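You operate a simulated robot arm through the tools that you are given. There is no shell and no other tool. Be economical: measure what you need, move in short steps, check, and stop when the job is done.

The job below is to be done with a simulated two-armed robot. You get a single attempt, and the scene is never put back.

Task
Wipe up the spill on the top of the cooling bench with the green cloth and put it back.

Only the result counts: the job must be done as asked and must still hold three seconds after the hand-in. Knocking over, shifting, dropping, spilling or breaking anything else fails it. Flat cloth is picked up by pressing the open fingertips on it (5 to 10 N) and closing them slowly along it; thin cloth reads only 2 to 8 mm in the jaws.

Robot
Two 7-joint arms with two-finger parallel grippers on one trunk, on a base that drives. Base frame: it is fixed to the floor where the robot stands at the start and does not move with it; the origin is under the middle of the robot, x ahead of it, y to its left, z up; the surface under the hand at the start is at about z = 800. Readings come in mm, rad, newtons and seconds.
The left shoulder is at the start at [20, 138, 1125], the right one opposite. With the tool pointing down near the work surface each hand reaches from about 140 to 500 mm from the robot's upright axis, wherever it stands, measured 20 degrees to its own side. Payload 1.57 kg a hand.
The tool frame of a hand sits at the grasp point between the pads (the TCP): z along the fingers, y along the line on which they close. The tips reach 30 mm beyond it. Largest opening 80 mm; finger width 17, thickness 12; the body of the gripper, 40 by 82 mm, starts 80 mm behind the TCP.
Orientation is that of the tool frame in the base frame, as [roll, pitch, yaw] about the fixed x, y, z axes, in that order (R = Rz(yaw) Ry(pitch) Rx(roll)). With the fingers straight down and closing along the base's y, the tool's x points along the base's -x, its y along +y and its z along -z.

Tools
- The arms move only by the tool play_rows. It takes "left_plan", "right_plan" or both (then of equal length, played together; a hand with none holds still); each is a list of rows, each an object (a shift or turn left out is 0, a gripper value left out holds the last) with "xyz": the shift along the tool's x, y, z in units of 40 mm (1.0 is 40 mm), a list of three; "delta_rot": the turn, a rotation vector about the tool's x, y, z in units of 6 degrees (1.0 is 6 degrees), a list of three; "fingers": the closure, from 0 (fully open) to 1 (shut). In form: [{"xyz": [dx, dy, dz], "delta_rot": [rx, ry, rz], "fingers": fingers}, ...]. A call has 1 to 20 rows; each row shifts and turns the commanded pose from where the row before left it, along the tool's axes as they then stand. A call with a number of a shift or a turn outside -1 to 1 is refused whole. A row lasts 0.2 s, in which the tool goes at most 50 mm and 0.15 rad; a call with a longer step from one row to the next is refused whole, and so is a gripper value outside its range. Where a pose cannot be reached the arm comes as near as it can. A force on the tool above 40 N (or 10 N above the force at the start of the call, whichever is more), or a blocked arm, ends the call early, and 0.2 s more pass. Each finger travels about 45 mm/s and halts on what it meets, pressing with about 40 N; the grip force reading is that of the motor and also rises with nothing between the fingers. The clock runs only during rows and for 0.2 s after the last one: add rows that do not move to give the fingers time. It gives the time, the measured TCP pose, the force on the tool (base axes), the opening and the grip force at its end, in the units of the frame above (readings bear some noise), with the torque about the TCP (base axes, N m) and any sound that the robot's microphone picked up.
- Cameras (640 x 400 px; columns grow to the right, rows downward): "scene" is now at [177.2, 46.3, 1021.5]; the picture's right is [0.53, -0.85, 0.00], its down [-0.37, -0.23, -0.90] and it looks along [0.77, 0.48, -0.43] (base axes); focal length 214 px, centre (320, 200). "left" rides on the left gripper at [72, 7, -122] in its tool frame; the picture's right is [-0.09, 1.00, 0.00], its down [-0.84, -0.08, -0.54] and it looks along [-0.54, -0.05, 0.84] (tool axes); focal length 238 px, centre (320, 200). "right" rides on the right gripper at [72, -7, -122] in its tool frame; the picture's right is [0.09, 1.00, 0.00], its down [-0.84, 0.08, -0.54] and it looks along [-0.54, 0.05, 0.84] (tool axes); focal length 238 px, centre (320, 200). There is no depth. A picture from a camera that has moved, and an enlarged one, comes with that camera's place and axes in the base frame and with its lens.
- camera(camera): a new picture of that camera. No time passes.
- raise_lower(by): slides the trunk up (or, below 0, down) by that many mm; the arms and the scene camera ride with it, the base frame stays. It gives what a move gives, with no picture.
- base_move(legs): drives the robot by 1 to 6 legs, each [ahead, left, turn to the left] in mm, mm and rad, along the robot's own axes; the way and the turn of a leg run together, so that a leg with both is an arc; at most 1500 mm and 3.142 rad a leg. The arms and the cameras ride along, it lands a little off, and it stops where it bumps. It gives what a move gives.
- pan_tilt(pan, tilt): turns the head with the scene camera to pan (to the left, within 1.047 rad either way) and tilt (down, from -0.506 to 1.204), counted from straight ahead of the robot. It gives what a move gives.
- close_up(camera, box): a new picture of the part [left, top, right, bottom] of that camera's present view, enlarged. No time passes.
- sign_off(): hands the job in; it is judged then, once.

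Work in short steps. Places have to be worked out from the pictures, the camera data and where the tool is seen: move nearer, look again, correct. Check each grasp and each placing, and mend what went wrong. You have 120 turns and 92 pictures in all, those below and enlarged ones among them. Open the grippers and draw the arms clear of the work before you hand the job in, unless the task says otherwise; then end with one line.

The tools are called after "Request:" as name(argument=value, ...) on one line, values as JSON. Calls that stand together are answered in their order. play_rows: Moves the arms, as the interface text tells. Its arguments: {"type":"object","properties":{"left_plan":{"type":"array","items":{"type":"object","properties":{"xyz":{"type":"array","items":{"type":"number"}},"delta_rot":{"type":"array","items":{"type":"number"}},"fingers":{"type":"number"}}}},"right_plan":{"type":"array","items":{"type":"object","properties":{"xyz":{"type":"array","items":{"type":"number"}},"delta_rot":{"type":"array","items":{"type":"number"}},"fingers":{"type":"number"}}}}},"required":[]} The other tools are called the same way: raise_lower (by) slides the trunk up or down; base_move (legs) drives the base; pan_tilt (pan, tilt) turns the head that bears the scene camera; camera (camera) takes a picture; close_up (camera, box) takes an enlarged picture of a part of a camera's view; sign_off () hands the job in.

At the start:

```text
time: 0.0
left_eef_pos: [222.5, 282.4, 965.3]
left_ee_rot: [3.051, -0.269, 3.141]
left_ft_force: [0.1, 0.2, -0.4]
left_wrist_torque: [0.01, 0.02, -0.01]
left_width: 80.0
left_finger_force: 0.1
right_eef_pos: [369.6, -39.2, 1016.6]
right_ee_rot: [-3.14, 0.001, -3.141]
right_ft_force: [-0.3, 0.4, -0.2]
right_wrist_torque: [0.03, -0.01, 0.01]
right_width: 80.0
right_finger_force: 0.0
trunk travel left (down, up): [-500.0, 740.0]
robot x, y, heading: [-1.9, 1.0, -0.001]
head pan, tilt: [0.557, 0.445]
```

scene: 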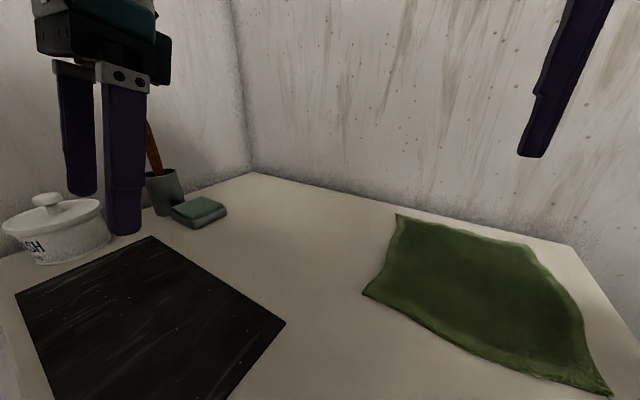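
right: 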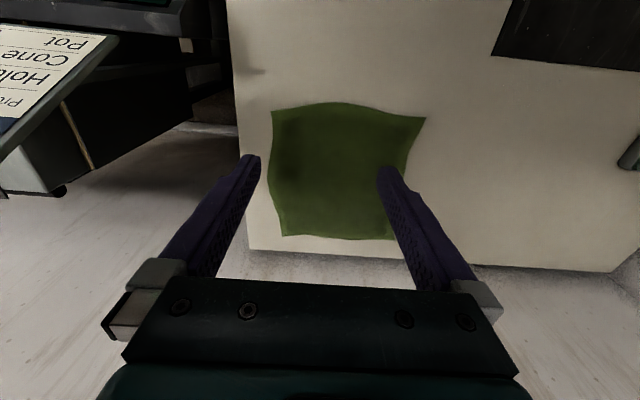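
left: 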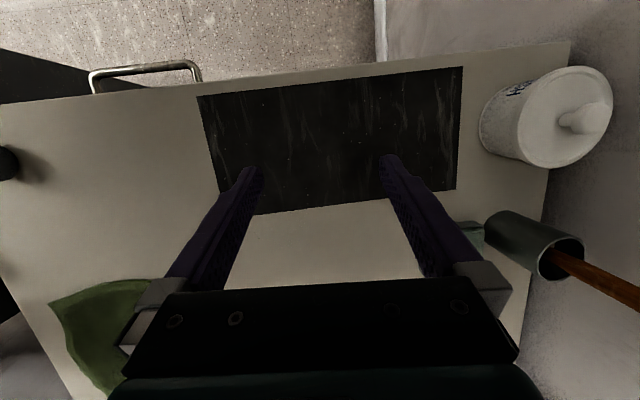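

The picture shows a bench with a green cloth, a dark plate, a pot and a cup; no spill is visible yet and I don't know which surface is the cooling bench. I'll look around with the head.

Request:
pan_tilt(pan=-0.6, tilt=0.4)

Request:
camera(camera="scene")

Request:
pan_tilt(pan=0.1, tilt=0.7)

Request:
camera(camera="scene")

Request:
close_up(camera="right", box=[0, 0, 240, 150])

```text
time: 1.4
left_eef_pos: [222.1, 281.6, 966.0]
left_ee_rot: [3.049, -0.273, 3.14]
left_ft_force: [-0.3, 0.2, 0.2]
left_wrist_torque: [0.01, -0.02, 0.02]
left_width: 79.9
left_finger_force: 0.0
right_eef_pos: [370.2, -40.3, 1017.6]
right_ee_rot: [-3.14, 0.0, 3.141]
right_ft_force: [1.3, 1.3, -0.4]
right_wrist_torque: [-0.01, 0.0, -0.01]
right_width: 80.0
right_finger_force: 0.0
trunk travel left (down, up): [-500.0, 740.0]
robot x, y, heading: [0.7, -0.8, 0.0]
head pan, tilt: [-0.6, 0.4]
```

```text
88 pictures are left
camera scene: at [175.5, -54.6, 1025.8], right [-0.56, -0.83, 0.0], down [-0.32, 0.22, -0.92], along [0.76, -0.52, -0.39], focal length 214 px, centre (320, 200)
```

scene: 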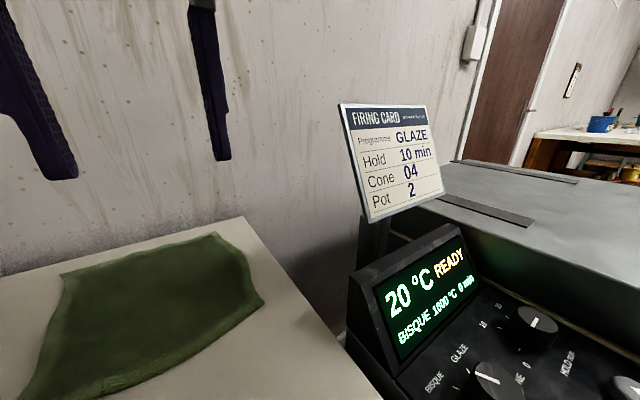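

```text
time: 2.4
left_eef_pos: [223.0, 281.5, 965.5]
left_ee_rot: [3.05, -0.272, 3.14]
left_ft_force: [1.5, 0.2, -0.3]
left_wrist_torque: [0.01, 0.04, 0.0]
left_width: 80.0
left_finger_force: 0.1
right_eef_pos: [371.2, -40.1, 1016.1]
right_ee_rot: [3.141, 0.0, -3.142]
right_ft_force: [0.4, -0.5, -0.5]
right_wrist_torque: [0.04, 0.0, 0.0]
right_width: 80.3
right_finger_force: 0.1
trunk travel left (down, up): [-500.0, 740.0]
robot x, y, heading: [2.6, -2.9, 0.002]
head pan, tilt: [0.099, 0.7]
```

```text
87 pictures are left
camera scene: at [183.6, 6.1, 998.9], right [0.1, -1.0, 0.0], down [-0.64, -0.06, -0.77], along [0.76, 0.08, -0.64], focal length 214 px, centre (320, 200)
```

scene: 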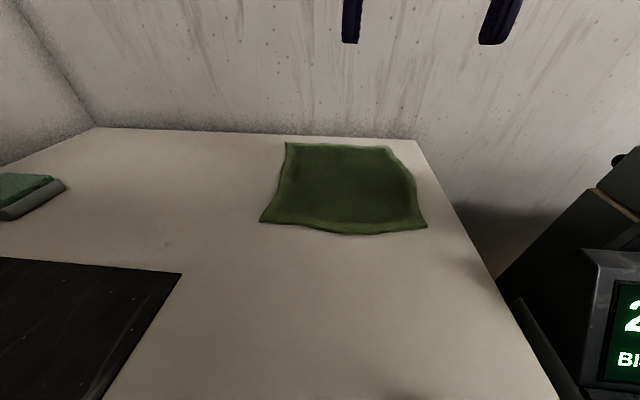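

```text
2.67 times, centred on (120, 75) of right
camera zoom: at [298.6, -47.0, 1138.7], right [-0.09, 1.0, 0.0], down [0.84, 0.08, 0.54], along [0.54, 0.05, -0.84], focal length 636 px, centre (853, 533)
```

zoom: 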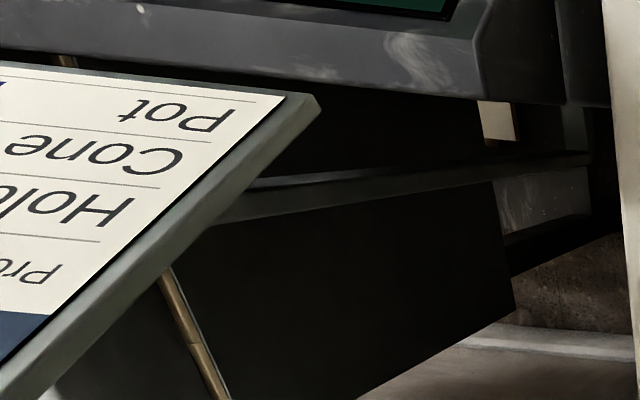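

The right side holds a kiln with a firing card and a far wooden table; the near bench shows faint marks near its right side. I'll look further down and to both sides.

Request:
pan_tilt(pan=0.0, tilt=1.2)

Request:
camera(camera="scene")

Request:
pan_tilt(pan=-1.04, tilt=0.3)

Request:
camera(camera="scene")

Request:
pan_tilt(pan=1.04, tilt=0.5)

Request:
camera(camera="scene")

```text
time: 3.4
left_eef_pos: [222.5, 281.6, 965.6]
left_ee_rot: [3.049, -0.272, 3.141]
left_ft_force: [-0.1, 0.5, 0.1]
left_wrist_torque: [0.0, 0.01, 0.0]
left_width: 80.0
left_finger_force: 0.1
right_eef_pos: [369.7, -40.6, 1016.6]
right_ee_rot: [-3.141, 0.001, 3.14]
right_ft_force: [0.8, -0.3, -0.1]
right_wrist_torque: [0.0, 0.02, 0.03]
right_width: 80.2
right_finger_force: 0.2
trunk travel left (down, up): [-500.0, 740.0]
robot x, y, heading: [1.0, 2.0, 0.001]
head pan, tilt: [0.0, 1.201]
```

```text
85 pictures are left
camera scene: at [155.0, -2.3, 963.0], right [0.0, -1.0, 0.0], down [-0.93, 0.0, -0.36], along [0.36, 0.0, -0.93], focal length 214 px, centre (320, 200)
```

scene: 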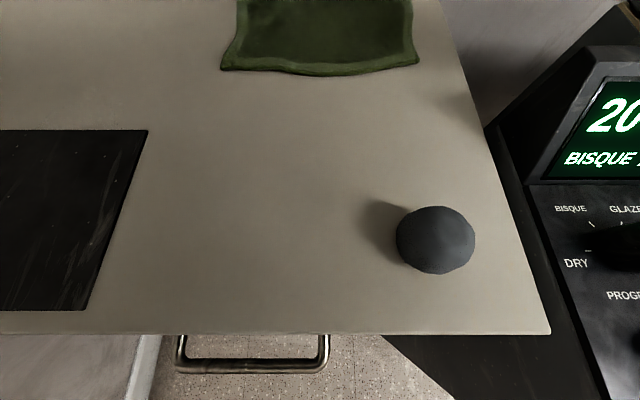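

```text
time: 4.7
left_eef_pos: [221.9, 280.7, 965.8]
left_ee_rot: [3.05, -0.272, -3.141]
left_ft_force: [-0.5, -0.7, -0.1]
left_wrist_torque: [-0.01, 0.0, -0.03]
left_width: 80.2
left_finger_force: 0.1
right_eef_pos: [370.0, -40.6, 1016.1]
right_ee_rot: [3.141, 0.0, 3.141]
right_ft_force: [-0.1, -0.3, -0.8]
right_wrist_torque: [0.01, 0.03, 0.0]
right_width: 80.2
right_finger_force: 0.1
trunk travel left (down, up): [-500.0, 740.0]
robot x, y, heading: [-0.9, 0.7, -0.003]
head pan, tilt: [-1.04, 0.3]
```

```text
84 pictures are left
camera scene: at [146.4, -82.8, 1035.0], right [-0.86, -0.51, 0.0], down [-0.15, 0.26, -0.96], along [0.48, -0.82, -0.3], focal length 214 px, centre (320, 200)
```

scene: 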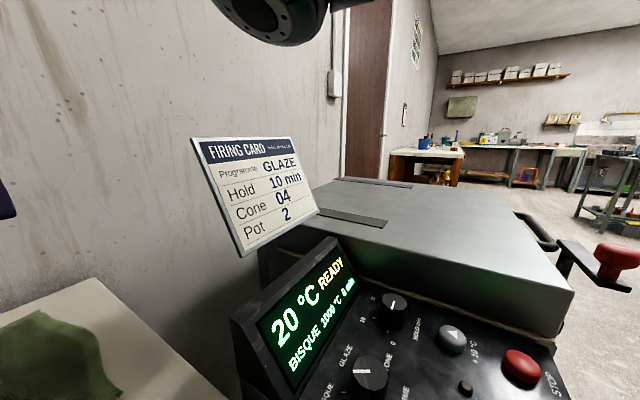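

```text
time: 6.7
left_eef_pos: [222.2, 282.5, 965.8]
left_ee_rot: [3.049, -0.27, 3.141]
left_ft_force: [0.6, 0.5, 0.8]
left_wrist_torque: [0.02, -0.02, -0.04]
left_width: 79.9
left_finger_force: 0.0
right_eef_pos: [369.8, -41.0, 1015.7]
right_ee_rot: [3.142, 0.0, 3.141]
right_ft_force: [0.3, -0.5, 0.5]
right_wrist_torque: [0.01, 0.01, -0.02]
right_width: 80.5
right_finger_force: 0.2
trunk travel left (down, up): [-500.0, 740.0]
robot x, y, heading: [-0.3, -1.1, 0.0]
head pan, tilt: [1.04, 0.499]
```

```text
83 pictures are left
camera scene: at [145.1, 76.1, 1016.6], right [0.86, -0.51, 0.0], down [-0.24, -0.41, -0.88], along [0.44, 0.76, -0.48], focal length 214 px, centre (320, 200)
```

scene: 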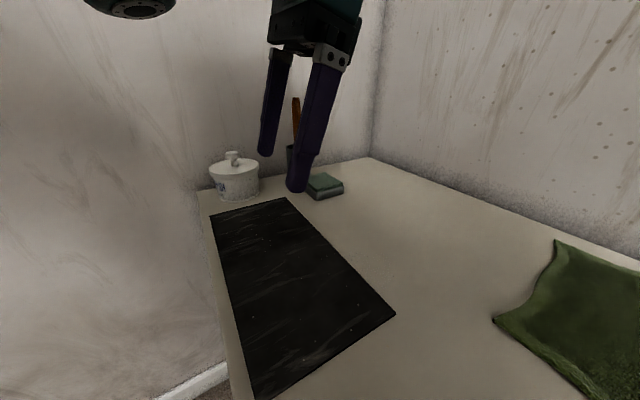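

No evident spill so far; I'll enlarge the views of this bench for faint stains before driving anywhere.

Request:
close_up(camera="left", box=[0, 50, 480, 350])

Request:
pan_tilt(pan=0.3, tilt=0.9)

Request:
close_up(camera="scene", box=[0, 0, 640, 400])

Request:
close_up(camera="right", box=[230, 0, 640, 256])

```text
1.33 times, centred on (240, 200) of left
camera zoom: at [185.5, 277.0, 1102.6], right [0.11, 0.99, 0.06], down [0.95, -0.13, 0.29], along [0.29, 0.03, -0.96], focal length 318 px, centre (427, 200)
```

zoom: 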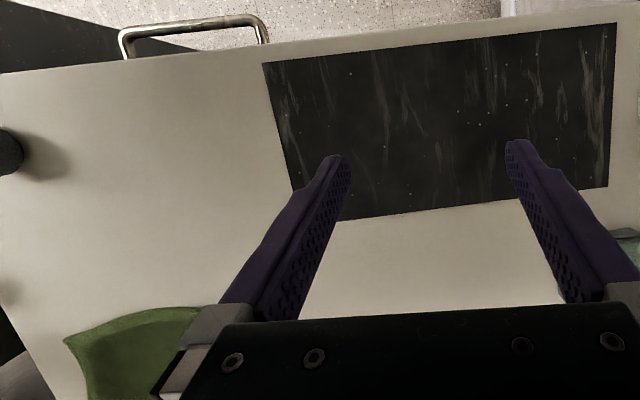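

```text
time: 7.7
left_eef_pos: [222.8, 281.7, 965.4]
left_ee_rot: [3.047, -0.273, 3.14]
left_ft_force: [-0.2, 0.4, 0.6]
left_wrist_torque: [-0.02, 0.0, 0.03]
left_width: 79.9
left_finger_force: 0.1
right_eef_pos: [371.0, -39.7, 1016.9]
right_ee_rot: [3.141, 0.0, 3.141]
right_ft_force: [0.0, 0.0, -0.7]
right_wrist_torque: [-0.01, 0.02, 0.02]
right_width: 80.0
right_finger_force: 0.0
trunk travel left (down, up): [-500.0, 740.0]
robot x, y, heading: [0.7, -6.1, -0.0]
head pan, tilt: [0.3, 0.901]
```

```text
1.00 times, centred on (320, 200) of scene (not enlarged: the box is as wide or as high as the picture)
camera zoom: at [171.2, 20.1, 982.8], right [0.3, -0.95, 0.0], down [-0.75, -0.23, -0.62], along [0.59, 0.18, -0.78], focal length 214 px, centre (320, 200)
```

zoom: 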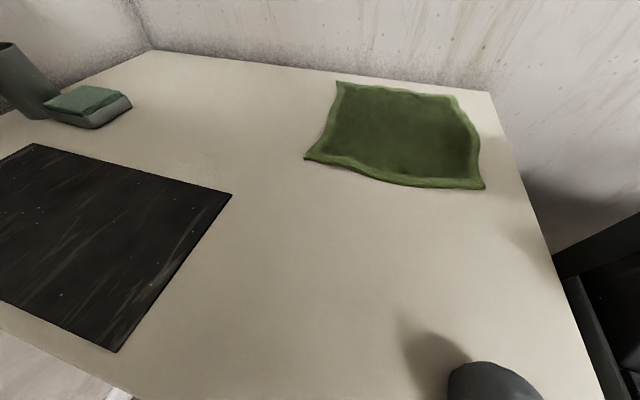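

```text
1.56 times, centred on (435, 128) of right
camera zoom: at [298.6, -47.0, 1138.7], right [-0.09, 1.0, 0.0], down [0.84, 0.08, 0.54], along [0.54, 0.05, -0.84], focal length 372 px, centre (140, 312)
```

zoom: 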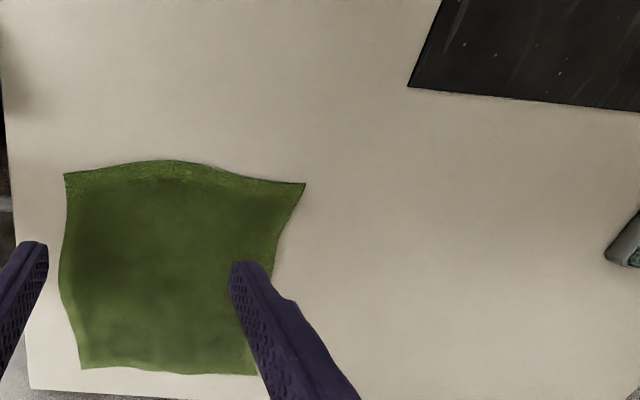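

This bench top carries no spill I can see, so the cooling bench must be another one. I'll back off straight and turn right to look at the room.

Request:
base_move(legs=[[-450, 0, 0]])

Request:
pan_tilt(pan=-1.04, tilt=0.3)

Request:
camera(camera="scene")

Request:
pan_tilt(pan=0.0, tilt=0.5)

Request:
camera(camera="scene")

Request:
pan_tilt(pan=1.04, tilt=0.3)

Request:
camera(camera="scene")

```text
time: 10.4
left_eef_pos: [-222.7, 283.1, 966.1]
left_ee_rot: [3.049, -0.273, -3.14]
left_ft_force: [-0.2, -0.2, -0.1]
left_wrist_torque: [-0.02, 0.0, -0.01]
left_width: 80.0
left_finger_force: 0.0
right_eef_pos: [-74.1, -41.5, 1016.8]
right_ee_rot: [-3.142, -0.002, -3.139]
right_ft_force: [0.9, 0.0, 0.8]
right_wrist_torque: [-0.02, -0.02, 0.05]
right_width: 80.1
right_finger_force: 0.0
trunk travel left (down, up): [-500.0, 740.0]
robot x, y, heading: [-443.9, -1.9, 0.0]
head pan, tilt: [0.3, 0.901]
```

```text
time: 11.9
left_eef_pos: [-222.2, 282.6, 964.8]
left_ee_rot: [3.049, -0.275, -3.141]
left_ft_force: [0.0, 0.1, -0.8]
left_wrist_torque: [-0.04, 0.0, 0.03]
left_width: 80.0
left_finger_force: 0.0
right_eef_pos: [-73.8, -39.9, 1017.2]
right_ee_rot: [3.142, 0.0, -3.138]
right_ft_force: [-0.2, -0.4, 0.7]
right_wrist_torque: [0.02, 0.02, 0.0]
right_width: 80.2
right_finger_force: 0.0
trunk travel left (down, up): [-500.0, 740.0]
robot x, y, heading: [-443.3, -1.1, 0.002]
head pan, tilt: [-1.04, 0.3]
```

```text
79 pictures are left
camera scene: at [-298.1, -82.9, 1035.0], right [-0.86, -0.51, 0.0], down [-0.15, 0.26, -0.96], along [0.48, -0.82, -0.3], focal length 214 px, centre (320, 200)
```

scene: 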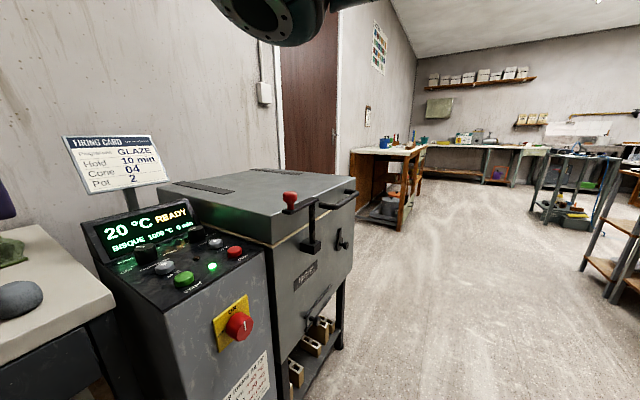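

```text
time: 13.2
left_eef_pos: [-222.6, 280.7, 965.1]
left_ee_rot: [3.048, -0.275, -3.14]
left_ft_force: [0.0, -0.6, 0.1]
left_wrist_torque: [-0.03, -0.03, -0.04]
left_width: 79.9
left_finger_force: 0.1
right_eef_pos: [-73.6, -39.7, 1017.1]
right_ee_rot: [-3.141, -0.001, -3.141]
right_ft_force: [0.2, -0.2, -0.5]
right_wrist_torque: [0.01, 0.02, 0.01]
right_width: 80.2
right_finger_force: 0.1
trunk travel left (down, up): [-500.0, 740.0]
robot x, y, heading: [-444.9, 0.9, 0.001]
head pan, tilt: [0.0, 0.499]
```

```text
78 pictures are left
camera scene: at [-254.5, -2.4, 1016.6], right [0.0, -1.0, 0.0], down [-0.48, 0.0, -0.88], along [0.88, 0.0, -0.48], focal length 214 px, centre (320, 200)
```

scene: 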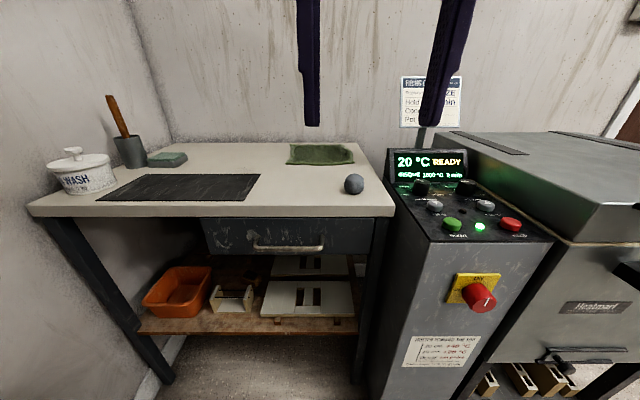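

```text
time: 14.5
left_eef_pos: [-223.2, 282.2, 966.3]
left_ee_rot: [3.05, -0.273, -3.139]
left_ft_force: [-0.1, -0.1, 0.5]
left_wrist_torque: [0.01, -0.04, -0.02]
left_width: 80.1
left_finger_force: 0.1
right_eef_pos: [-73.7, -39.9, 1016.9]
right_ee_rot: [3.139, 0.001, -3.14]
right_ft_force: [1.2, -0.5, 0.7]
right_wrist_torque: [0.04, -0.03, 0.05]
right_width: 80.2
right_finger_force: 0.1
trunk travel left (down, up): [-500.0, 740.0]
robot x, y, heading: [-444.2, -1.3, 0.003]
head pan, tilt: [1.04, 0.3]
```

```text
77 pictures are left
camera scene: at [-298.3, 78.1, 1035.0], right [0.86, -0.51, 0.0], down [-0.15, -0.26, -0.96], along [0.48, 0.82, -0.3], focal length 214 px, centre (320, 200)
```

scene: 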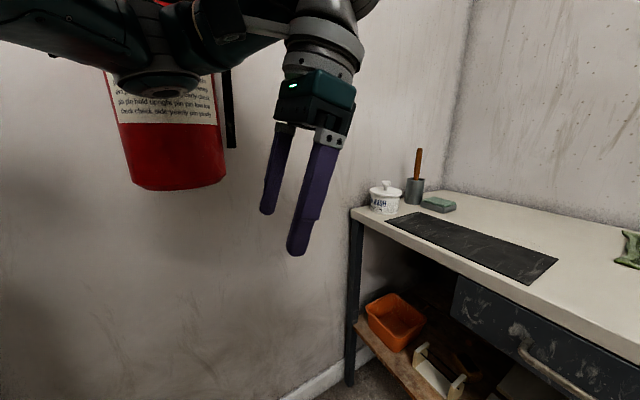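

A wooden table with a white top stands beyond the kiln, and there are more benches in the room. I'll back off a bit more, turn right and look.

Request:
base_move(legs=[[-250, 0, 0], [0, 0, -1.4]])

Request:
pan_tilt(pan=0.0, tilt=0.3)

Request:
camera(camera="scene")

Request:
pan_tilt(pan=-1.04, tilt=0.3)

Request:
camera(camera="scene")

```text
time: 16.4
left_eef_pos: [-456.1, 279.0, 968.3]
left_ee_rot: [3.047, -0.263, 3.141]
left_ft_force: [0.2, 0.9, 0.8]
left_wrist_torque: [0.02, 0.0, 0.03]
left_width: 80.1
left_finger_force: 0.1
right_eef_pos: [-310.0, -43.1, 1020.9]
right_ee_rot: [-3.139, 0.012, 3.141]
right_ft_force: [0.5, -0.7, -0.1]
right_wrist_torque: [-0.03, -0.02, 0.04]
right_width: 80.0
right_finger_force: 0.0
trunk travel left (down, up): [-500.0, 740.0]
robot x, y, heading: [-688.4, -3.8, -0.004]
head pan, tilt: [1.04, 0.3]
stopped in leg 1: the robot was blocked; the commanded pose is now the measured one
```

```text
time: 17.7
left_eef_pos: [-454.9, 280.2, 968.1]
left_ee_rot: [3.05, -0.263, -3.141]
left_ft_force: [0.7, 0.2, 0.4]
left_wrist_torque: [0.0, -0.03, 0.01]
left_width: 79.9
left_finger_force: 0.1
right_eef_pos: [-308.8, -41.6, 1022.4]
right_ee_rot: [3.14, 0.013, -3.142]
right_ft_force: [-0.2, -0.6, 0.7]
right_wrist_torque: [0.01, 0.02, 0.01]
right_width: 80.2
right_finger_force: 0.0
trunk travel left (down, up): [-500.0, 740.0]
robot x, y, heading: [-691.7, -3.6, -0.004]
head pan, tilt: [0.0, 0.3]
```

```text
76 pictures are left
camera scene: at [-487.5, -3.6, 1037.9], right [0.0, -1.0, 0.0], down [-0.28, 0.0, -0.96], along [0.96, 0.0, -0.28], focal length 214 px, centre (320, 200)
```

scene: 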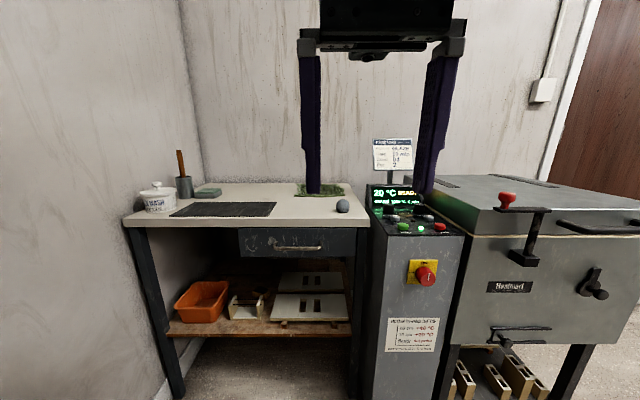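

```text
time: 19.0
left_eef_pos: [-456.1, 279.7, 969.4]
left_ee_rot: [3.05, -0.262, 3.141]
left_ft_force: [0.4, 0.2, -0.5]
left_wrist_torque: [-0.01, -0.01, 0.01]
left_width: 79.7
left_finger_force: 0.0
right_eef_pos: [-309.5, -42.5, 1021.5]
right_ee_rot: [-3.14, 0.015, -3.141]
right_ft_force: [0.5, 0.0, 0.4]
right_wrist_torque: [-0.01, 0.0, -0.01]
right_width: 79.7
right_finger_force: 0.0
trunk travel left (down, up): [-500.0, 740.0]
robot x, y, heading: [-690.8, -3.6, -0.001]
head pan, tilt: [-1.04, 0.3]
```

```text
75 pictures are left
camera scene: at [-533.6, -84.2, 1037.2], right [-0.86, -0.51, -0.01], down [-0.14, 0.25, -0.96], along [0.49, -0.82, -0.29], focal length 214 px, centre (320, 200)
```

scene: 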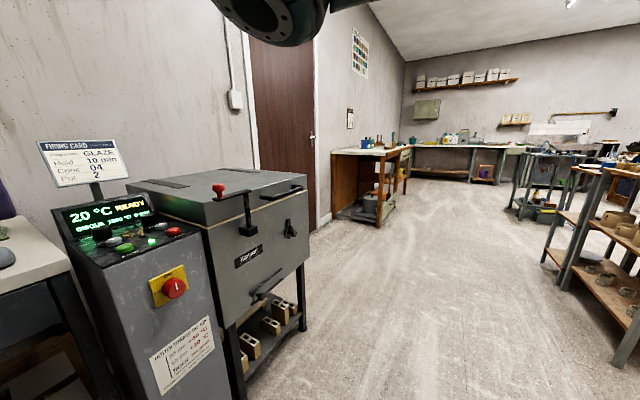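

Something behind blocked the base at x ≈ -690. I'll ease forward 120 and turn right to view the rest of the room.

Request:
base_move(legs=[[120, 0, 0], [0, 0, -1.3]])

Request:
camera(camera="scene")

Request:
pan_tilt(pan=0.0, tilt=0.3)

Request:
camera(camera="scene")

```text
time: 23.4
left_eef_pos: [-240.1, -139.1, 965.4]
left_ee_rot: [3.049, -0.275, 1.844]
left_ft_force: [0.1, 0.4, 0.4]
left_wrist_torque: [-0.02, 0.01, 0.01]
left_width: 80.1
left_finger_force: 0.0
right_eef_pos: [-510.6, -367.6, 1016.5]
right_ee_rot: [-3.141, 0.002, 1.845]
right_ft_force: [-0.1, 0.0, -0.5]
right_wrist_torque: [-0.01, -0.01, -0.01]
right_width: 79.8
right_finger_force: 0.0
trunk travel left (down, up): [-500.0, 740.0]
robot x, y, heading: [-571.7, -3.0, -1.298]
head pan, tilt: [-1.04, 0.3]
```

```text
74 pictures are left
camera scene: at [-610.1, -166.8, 1035.0], right [-0.72, 0.69, 0.0], down [0.21, 0.21, -0.96], along [-0.66, -0.69, -0.3], focal length 214 px, centre (320, 200)
```

scene: 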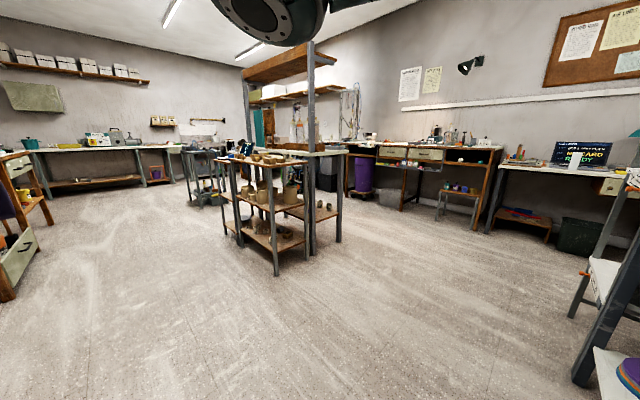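

```text
time: 24.7
left_eef_pos: [-241.7, -139.2, 965.9]
left_ee_rot: [3.049, -0.274, 1.845]
left_ft_force: [-0.2, 0.0, 0.3]
left_wrist_torque: [0.0, -0.01, 0.05]
left_width: 79.9
left_finger_force: 0.0
right_eef_pos: [-510.1, -369.4, 1016.3]
right_ee_rot: [3.142, 0.001, 1.844]
right_ft_force: [0.9, -0.3, 0.1]
right_wrist_torque: [0.02, -0.02, 0.01]
right_width: 79.6
right_finger_force: 0.2
trunk travel left (down, up): [-500.0, 740.0]
robot x, y, heading: [-571.5, -0.7, -1.301]
head pan, tilt: [0.0, 0.3]
```

```text
73 pictures are left
camera scene: at [-520.1, -189.4, 1035.0], right [-0.96, -0.27, 0.0], down [-0.08, 0.28, -0.96], along [0.26, -0.92, -0.3], focal length 214 px, centre (320, 200)
```

scene: 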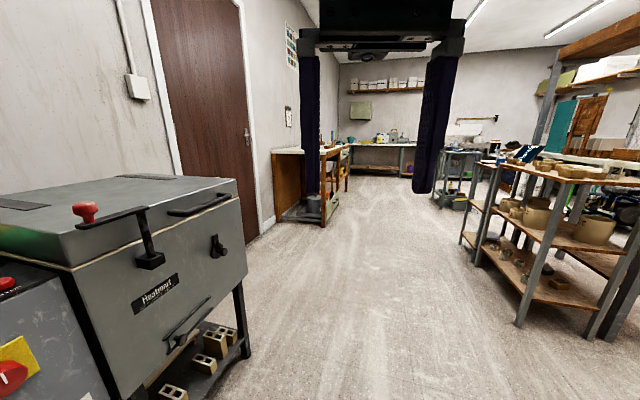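

There's a rack with white tops close behind the starting spot; I'll turn further right to look at it.

Request:
base_move(legs=[[100, 0, 0], [0, 0, -1.2]])

Request:
camera(camera="scene")

Request:
pan_tilt(pan=-1.0, tilt=0.4)

Request:
camera(camera="scene")

```text
time: 28.9
left_eef_pos: [-556.1, -457.0, 965.7]
left_ee_rot: [3.049, -0.276, 0.637]
left_ft_force: [-0.4, 0.4, -0.4]
left_wrist_torque: [0.03, 0.01, 0.0]
left_width: 80.2
left_finger_force: 0.0
right_eef_pos: [-865.4, -286.5, 1016.4]
right_ee_rot: [-3.141, -0.001, 0.637]
right_ft_force: [0.2, 0.4, -0.4]
right_wrist_torque: [0.02, 0.02, -0.04]
right_width: 80.0
right_finger_force: 0.1
trunk travel left (down, up): [-500.0, 740.0]
robot x, y, heading: [-542.0, -100.7, -2.505]
head pan, tilt: [0.0, 0.3]
```

```text
72 pictures are left
camera scene: at [-700.4, -215.1, 1035.0], right [-0.59, 0.8, 0.0], down [0.24, 0.18, -0.96], along [-0.77, -0.57, -0.3], focal length 214 px, centre (320, 200)
```

scene: 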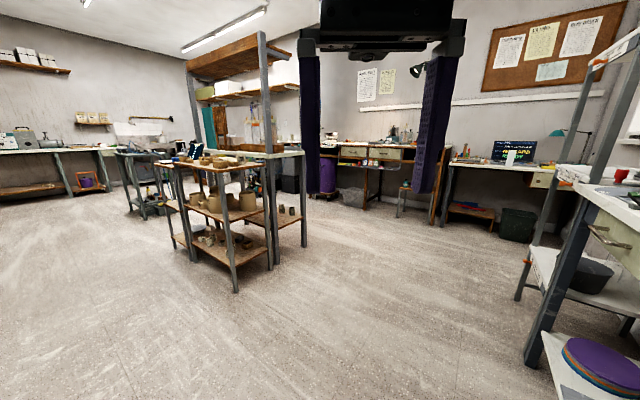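

```text
time: 30.2
left_eef_pos: [-555.7, -456.7, 964.1]
left_ee_rot: [3.05, -0.274, 0.638]
left_ft_force: [-0.2, 0.3, -0.4]
left_wrist_torque: [0.02, 0.0, -0.02]
left_width: 79.9
left_finger_force: 0.1
right_eef_pos: [-865.7, -286.5, 1017.7]
right_ee_rot: [-3.14, 0.0, 0.639]
right_ft_force: [0.4, -0.4, -0.1]
right_wrist_torque: [0.01, -0.02, 0.03]
right_width: 80.0
right_finger_force: 0.1
trunk travel left (down, up): [-500.0, 740.0]
robot x, y, heading: [-545.4, -99.8, -2.504]
head pan, tilt: [-1.0, 0.4]
```

```text
71 pictures are left
camera scene: at [-712.0, -126.8, 1025.8], right [0.35, 0.94, 0.0], down [0.36, -0.14, -0.92], along [-0.86, 0.33, -0.39], focal length 214 px, centre (320, 200)
```

scene: 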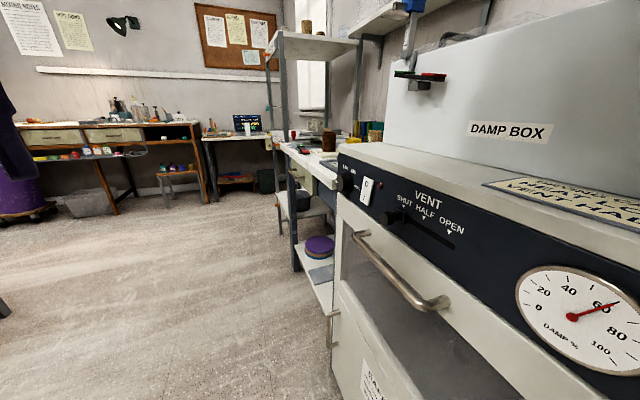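

A damp box stands behind the start place. I recall a faint mark on the first bench near (324, 210) seen from two angles — possibly a pale spill. I'll first zoom on the neighbouring tables here, then go back and check it.

Request:
close_up(camera="scene", box=[180, 90, 420, 240])

Request:
pan_tilt(pan=-0.3, tilt=0.2)

Request:
close_up(camera="scene", box=[0, 80, 640, 280])

Request:
base_move(legs=[[0, 0, 1.25], [0, 0, 1.255]])

```text
2.67 times, centred on (300, 165) of scene
camera zoom: at [-712.0, -126.8, 1025.8], right [0.35, 0.94, 0.0], down [0.36, -0.14, -0.92], along [-0.86, 0.33, -0.39], focal length 572 px, centre (373, 293)
```

zoom: 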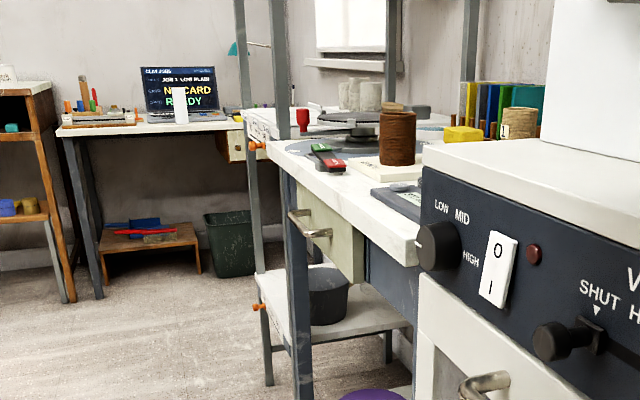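

```text
time: 31.2
left_eef_pos: [-555.6, -456.7, 965.4]
left_ee_rot: [3.05, -0.274, 0.638]
left_ft_force: [0.3, -0.1, 0.2]
left_wrist_torque: [0.02, 0.0, -0.01]
left_width: 80.1
left_finger_force: 0.1
right_eef_pos: [-865.9, -285.8, 1017.2]
right_ee_rot: [3.14, -0.001, 0.636]
right_ft_force: [-0.8, 0.2, -0.1]
right_wrist_torque: [-0.01, -0.03, 0.0]
right_width: 80.1
right_finger_force: 0.1
trunk travel left (down, up): [-500.0, 740.0]
robot x, y, heading: [-546.4, -98.4, -2.505]
head pan, tilt: [-0.3, 0.201]
```

```text
1.00 times, centred on (320, 180) of scene (not enlarged: the box is as wide or as high as the picture)
camera zoom: at [-713.3, -190.3, 1044.3], right [-0.33, 0.94, 0.0], down [0.19, 0.07, -0.98], along [-0.93, -0.32, -0.2], focal length 214 px, centre (320, 220)
```

zoom: 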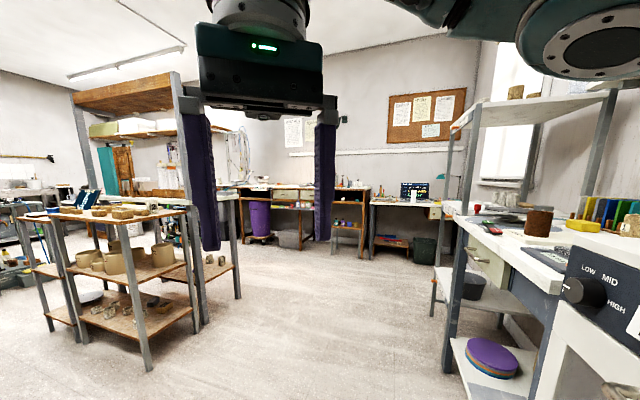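

```text
time: 37.9
left_eef_pos: [-322.5, 185.1, 964.7]
left_ee_rot: [3.048, -0.275, -3.134]
left_ft_force: [0.7, -0.7, 0.4]
left_wrist_torque: [0.01, 0.01, 0.01]
left_width: 80.2
left_finger_force: 0.1
right_eef_pos: [-173.9, -136.0, 1017.6]
right_ee_rot: [3.142, 0.0, -3.137]
right_ft_force: [-0.8, -0.6, -0.2]
right_wrist_torque: [0.02, 0.03, -0.02]
right_width: 80.1
right_finger_force: 0.0
trunk travel left (down, up): [-500.0, 740.0]
robot x, y, heading: [-545.3, -96.8, 0.006]
head pan, tilt: [-0.3, 0.201]
```

Now back to the bench, for a close look at the suspected mark.

Request:
base_move(legs=[[0, 97, 0], [500, 0, 0]])

Request:
pan_tilt(pan=0.4, tilt=0.7)

Request:
camera(camera="scene")

Request:
close_up(camera="scene", box=[180, 80, 420, 230])

```text
time: 41.6
left_eef_pos: [181.2, 283.0, 966.1]
left_ee_rot: [3.049, -0.274, -3.14]
left_ft_force: [-0.4, -0.2, 0.4]
left_wrist_torque: [0.02, 0.0, -0.02]
left_width: 79.9
left_finger_force: 0.0
right_eef_pos: [330.7, -38.7, 1015.6]
right_ee_rot: [3.141, 0.0, -3.14]
right_ft_force: [-0.4, -0.5, -0.2]
right_wrist_torque: [-0.01, 0.01, 0.02]
right_width: 79.7
right_finger_force: 0.1
trunk travel left (down, up): [-500.0, 740.0]
robot x, y, heading: [-40.0, -0.5, -0.004]
head pan, tilt: [-0.3, 0.201]
```

```text
time: 42.6
left_eef_pos: [180.6, 282.8, 964.5]
left_ee_rot: [3.048, -0.273, -3.139]
left_ft_force: [0.5, 0.3, 0.6]
left_wrist_torque: [-0.02, 0.02, -0.01]
left_width: 80.1
left_finger_force: 0.0
right_eef_pos: [329.8, -38.2, 1016.0]
right_ee_rot: [-3.141, 0.0, -3.14]
right_ft_force: [0.0, 0.1, 0.1]
right_wrist_torque: [0.02, 0.03, -0.04]
right_width: 79.9
right_finger_force: 0.1
trunk travel left (down, up): [-500.0, 740.0]
robot x, y, heading: [-44.0, -1.3, 0.0]
head pan, tilt: [0.4, 0.7]
```

```text
68 pictures are left
camera scene: at [136.0, 31.9, 999.0], right [0.39, -0.92, 0.0], down [-0.59, -0.25, -0.77], along [0.7, 0.3, -0.64], focal length 214 px, centre (320, 200)
```

scene: 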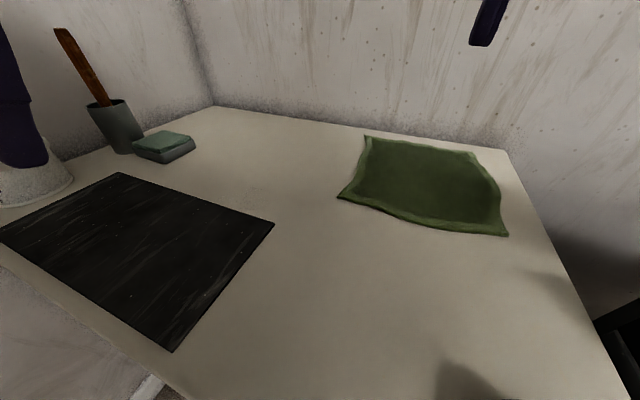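

```text
2.67 times, centred on (300, 155) of scene
camera zoom: at [136.0, 31.9, 999.0], right [0.39, -0.92, 0.0], down [-0.59, -0.25, -0.77], along [0.7, 0.3, -0.64], focal length 572 px, centre (373, 320)
```

zoom: 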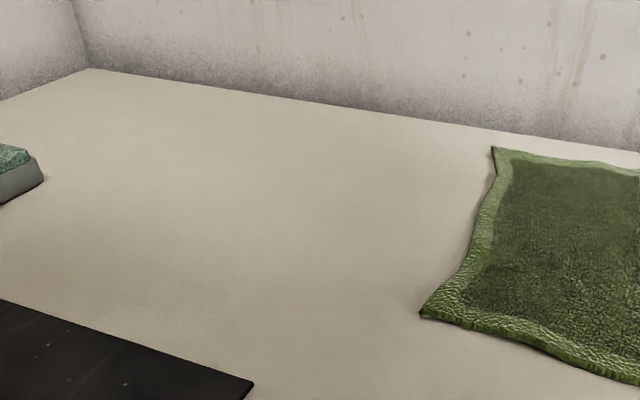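

There is a faint texture beside the dark slab; I'll enlarge exactly there and also the rest of the top from the wrist cameras.

Request:
close_up(camera="scene", box=[210, 170, 306, 230])

Request:
close_up(camera="left", box=[230, 190, 390, 290])

Request:
close_up(camera="right", box=[420, 20, 580, 120])

```text
6.67 times, centred on (258, 200) of scene
camera zoom: at [136.0, 31.9, 999.0], right [0.39, -0.92, 0.0], down [-0.59, -0.25, -0.77], along [0.7, 0.3, -0.64], focal length 1430 px, centre (733, 200)
```

zoom: 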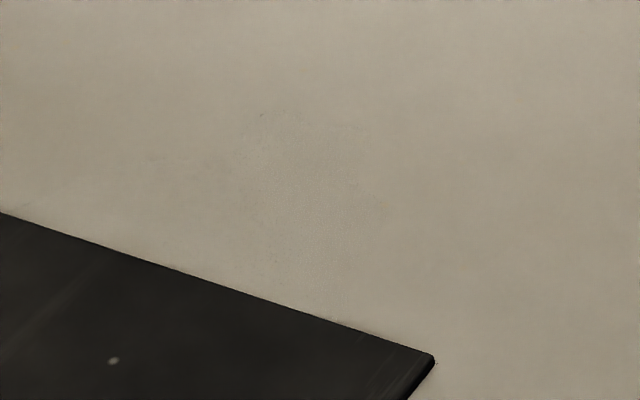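

```text
4.00 times, centred on (310, 240) of left
camera zoom: at [143.8, 278.2, 1102.3], right [0.11, 0.99, 0.06], down [0.95, -0.12, 0.29], along [0.29, 0.03, -0.96], focal length 953 px, centre (360, 40)
```

zoom: 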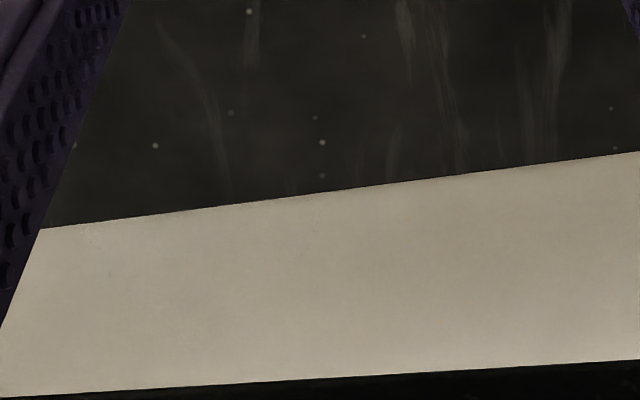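

```text
4.00 times, centred on (500, 70) of right
camera zoom: at [257.4, -45.6, 1138.7], right [-0.09, 1.0, 0.0], down [0.84, 0.08, 0.54], along [0.54, 0.05, -0.84], focal length 953 px, centre (-400, 720)
```

zoom: 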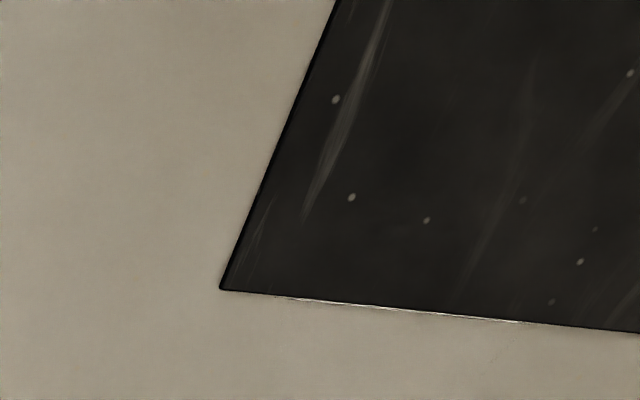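

A faint glossy patch sits at about (320, 212), visible only at a shallow angle and consistent over three views — probably a clear spill. I'll back off 250 mm for a shallower view and enlarge it.

Request:
base_move(legs=[[-250, 0, 0]])

Request:
pan_tilt(pan=0.4, tilt=0.4)

Request:
close_up(camera="scene", box=[180, 160, 420, 310])

Request:
close_up(camera="scene", box=[240, 170, 368, 250])

```text
time: 44.5
left_eef_pos: [-70.6, 282.2, 964.6]
left_ee_rot: [3.05, -0.275, -3.14]
left_ft_force: [0.5, 0.4, 0.7]
left_wrist_torque: [-0.02, -0.02, 0.0]
left_width: 80.0
left_finger_force: 0.0
right_eef_pos: [76.3, -39.5, 1016.3]
right_ee_rot: [3.141, 0.0, -3.139]
right_ft_force: [-0.1, -1.1, 0.5]
right_wrist_torque: [-0.01, -0.02, 0.03]
right_width: 79.9
right_finger_force: 0.0
trunk travel left (down, up): [-500.0, 740.0]
robot x, y, heading: [-290.2, 2.2, 0.003]
head pan, tilt: [0.4, 0.7]
```

```text
time: 45.3
left_eef_pos: [-71.9, 282.0, 965.6]
left_ee_rot: [3.049, -0.274, -3.138]
left_ft_force: [0.8, -0.9, 0.5]
left_wrist_torque: [-0.01, 0.0, -0.02]
left_width: 79.9
left_finger_force: 0.1
right_eef_pos: [77.9, -39.2, 1017.3]
right_ee_rot: [3.14, -0.001, -3.136]
right_ft_force: [-0.2, 1.2, -0.2]
right_wrist_torque: [0.01, 0.04, 0.03]
right_width: 80.2
right_finger_force: 0.2
trunk travel left (down, up): [-500.0, 740.0]
robot x, y, heading: [-297.7, 0.6, 0.004]
head pan, tilt: [0.4, 0.4]
```

```text
2.67 times, centred on (300, 235) of scene
camera zoom: at [-108.5, 34.5, 1025.7], right [0.39, -0.92, 0.0], down [-0.36, -0.15, -0.92], along [0.85, 0.36, -0.39], focal length 572 px, centre (373, 107)
```

zoom: 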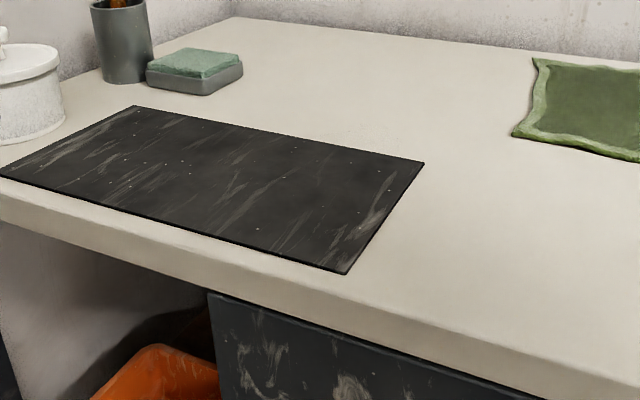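

```text
5.00 times, centred on (304, 210) of scene
camera zoom: at [-108.5, 34.5, 1025.7], right [0.39, -0.92, 0.0], down [-0.36, -0.15, -0.92], along [0.85, 0.36, -0.39], focal length 1072 px, centre (400, 150)
```

zoom: 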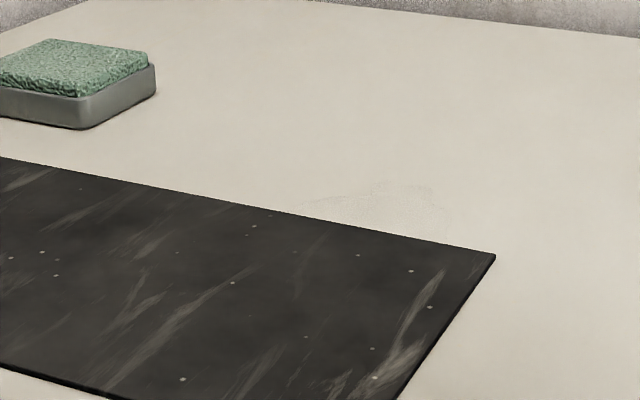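

The closer view confirms it: a clear film with droplet outlines against the slab's back edge, about x 290–345, y 180–270. I'll use the right hand; first I tuck the left hand up and back out of its way.

Request:
play_rows(left_plan=[{"xyz": [0.68, 0.3, -0.59]}, {"xyz": [0.68, 0.3, -0.59]}, {"xyz": [0.68, 0.3, -0.59]}, {"xyz": [0.68, 0.3, -0.59]}, {"xyz": [0.68, 0.3, -0.59]}, {"xyz": [0, 0, 0]}])

Request:
base_move(legs=[[0, 90, 0], [310, 0, 0]])

Request:
pan_tilt(pan=0.0, tilt=0.7)

Request:
camera(camera="scene")

Request:
camera(camera="right")

```text
time: 46.2
left_eef_pos: [-184.6, 302.6, 988.4]
left_ee_rot: [3.14, -0.809, -3.137]
left_ft_force: [0.6, 0.0, -0.5]
left_wrist_torque: [-0.02, -0.01, 0.01]
left_width: 80.1
left_finger_force: 0.0
left hand out of reach, approached as far as the arm can: row 3, 4
right_eef_pos: [77.7, -38.9, 1017.5]
right_ee_rot: [-3.139, -0.001, -3.138]
right_ft_force: [-0.1, 0.3, 1.2]
right_wrist_torque: [0.0, -0.02, -0.01]
right_width: 80.1
right_finger_force: 0.1
trunk travel left (down, up): [-500.0, 740.0]
robot x, y, heading: [-295.1, 2.1, 0.005]
head pan, tilt: [0.4, 0.4]
stopped in row 4 (left hand): the arm was blocked; the commanded pose is now the measured one
```

```text
time: 47.5
left_eef_pos: [-174.2, 389.8, 988.2]
left_ee_rot: [-3.138, -0.802, 3.134]
left_ft_force: [0.3, 0.3, 0.2]
left_wrist_torque: [0.02, -0.02, 0.02]
left_width: 79.7
left_finger_force: 0.0
right_eef_pos: [87.1, 46.5, 1020.1]
right_ee_rot: [-3.135, 0.006, 3.138]
right_ft_force: [-0.7, -0.2, -0.5]
right_wrist_torque: [-0.01, -0.04, 0.01]
right_width: 79.9
right_finger_force: 0.0
trunk travel left (down, up): [-500.0, 740.0]
robot x, y, heading: [-288.5, 91.7, -0.003]
head pan, tilt: [0.4, 0.4]
stopped in leg 2: the robot was blocked; the commanded pose is now the measured one
```

```text
time: 48.4
left_eef_pos: [-173.6, 390.3, 989.3]
left_ee_rot: [-3.135, -0.799, 3.136]
left_ft_force: [-0.6, -0.5, 0.0]
left_wrist_torque: [-0.01, 0.0, 0.0]
left_width: 80.0
left_finger_force: 0.0
right_eef_pos: [87.1, 47.4, 1019.3]
right_ee_rot: [-3.136, 0.008, 3.14]
right_ft_force: [-0.1, 0.6, 0.1]
right_wrist_torque: [-0.03, -0.01, -0.03]
right_width: 79.7
right_finger_force: 0.1
trunk travel left (down, up): [-500.0, 740.0]
robot x, y, heading: [-291.4, 91.4, -0.007]
head pan, tilt: [0.0, 0.7]
```

```text
61 pictures are left
camera scene: at [-98.7, 85.9, 1000.5], right [0.0, -1.0, 0.0], down [-0.64, 0.0, -0.77], along [0.77, 0.0, -0.64], focal length 214 px, centre (320, 200)
```

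scene: 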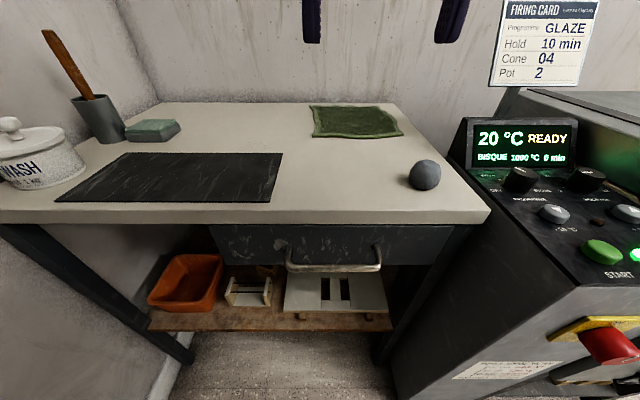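

```text
60 pictures are left
camera right: at [14.5, 41.5, 1141.4], right [-0.09, 1.0, -0.01], down [0.83, 0.08, 0.55], along [0.55, 0.04, -0.84], focal length 238 px, centre (320, 200)
```

right: 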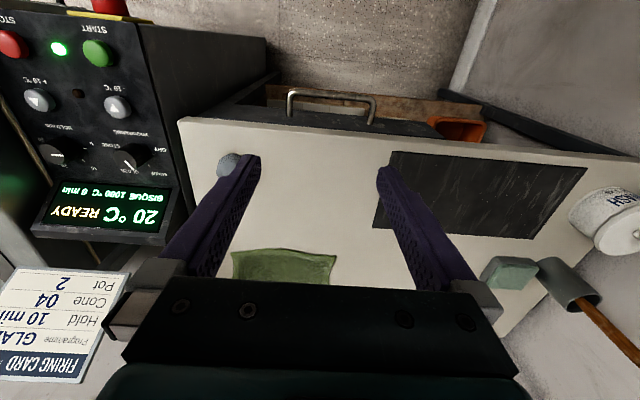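

The base was blocked almost at once; likely the left elbow is against something by the left wall. I'll look left.

Request:
pan_tilt(pan=1.04, tilt=0.2)

Request:
camera(camera="scene")

Request:
camera(camera="left")

```text
time: 49.7
left_eef_pos: [-173.3, 390.1, 988.7]
left_ee_rot: [-3.139, -0.799, 3.136]
left_ft_force: [0.1, 0.2, -0.1]
left_wrist_torque: [0.0, 0.01, 0.02]
left_width: 80.1
left_finger_force: 0.0
right_eef_pos: [88.2, 46.6, 1019.9]
right_ee_rot: [-3.137, 0.007, 3.141]
right_ft_force: [-0.4, -0.5, -0.2]
right_wrist_torque: [0.01, 0.0, 0.02]
right_width: 80.0
right_finger_force: 0.0
trunk travel left (down, up): [-500.0, 740.0]
robot x, y, heading: [-287.4, 91.4, -0.001]
head pan, tilt: [1.04, 0.201]
```

```text
59 pictures are left
camera scene: at [-136.6, 166.5, 1045.3], right [0.86, -0.51, 0.01], down [-0.09, -0.18, -0.98], along [0.5, 0.84, -0.2], focal length 214 px, centre (320, 200)
```

scene: 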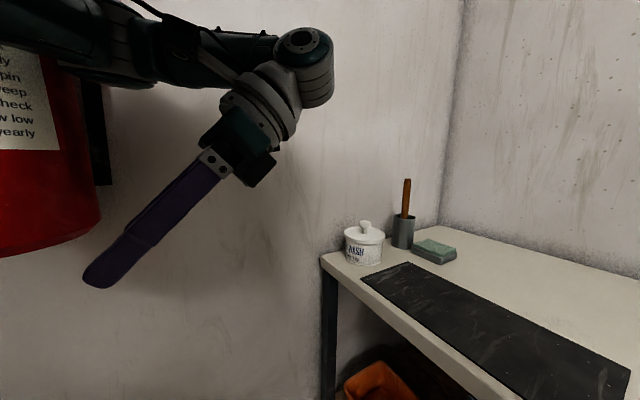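

```text
58 pictures are left
camera left: at [-136.9, 397.1, 1125.1], right [0.07, 1.0, -0.07], down [0.97, -0.08, -0.22], along [-0.23, -0.05, -0.97], focal length 238 px, centre (320, 200)
```

left: 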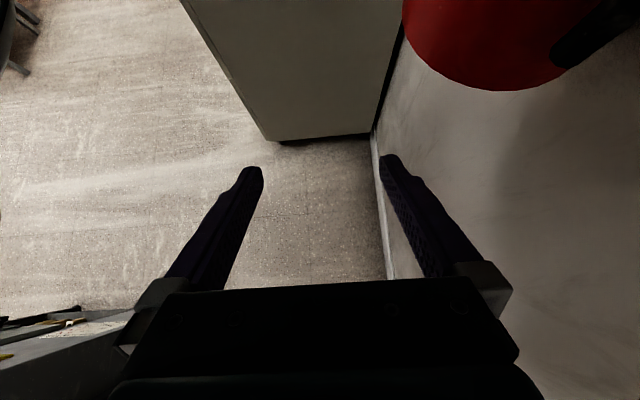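

The left elbow is up against the extinguisher. I'll shift right clear of it, then go forward, then move left again.

Request:
base_move(legs=[[0, -150, 0], [270, 0, 0]])

Request:
camera(camera="scene")

```text
time: 52.6
left_eef_pos: [89.8, 243.2, 988.2]
left_ee_rot: [-3.141, -0.808, -3.14]
left_ft_force: [0.2, -0.8, 0.2]
left_wrist_torque: [0.03, 0.0, -0.02]
left_width: 80.0
left_finger_force: 0.1
right_eef_pos: [350.7, -100.1, 1016.6]
right_ee_rot: [-3.14, -0.001, 3.14]
right_ft_force: [-0.5, 0.4, 0.2]
right_wrist_torque: [0.0, 0.02, 0.01]
right_width: 79.9
right_finger_force: 0.1
trunk travel left (down, up): [-500.0, 740.0]
robot x, y, heading: [-18.8, -60.8, 0.001]
head pan, tilt: [1.04, 0.201]
```

```text
57 pictures are left
camera scene: at [126.7, 19.5, 1044.3], right [0.86, -0.51, 0.0], down [-0.1, -0.17, -0.98], along [0.5, 0.84, -0.2], focal length 214 px, centre (320, 200)
```

scene: 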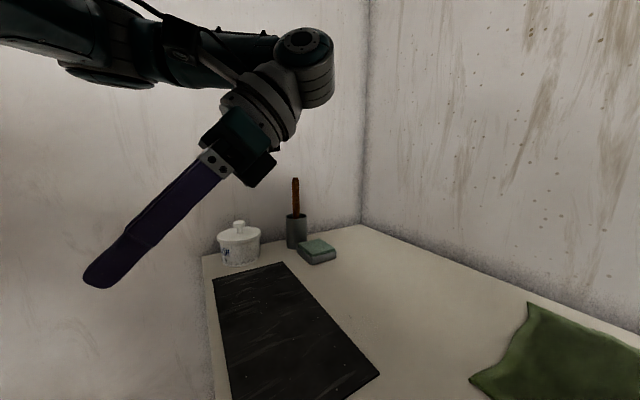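

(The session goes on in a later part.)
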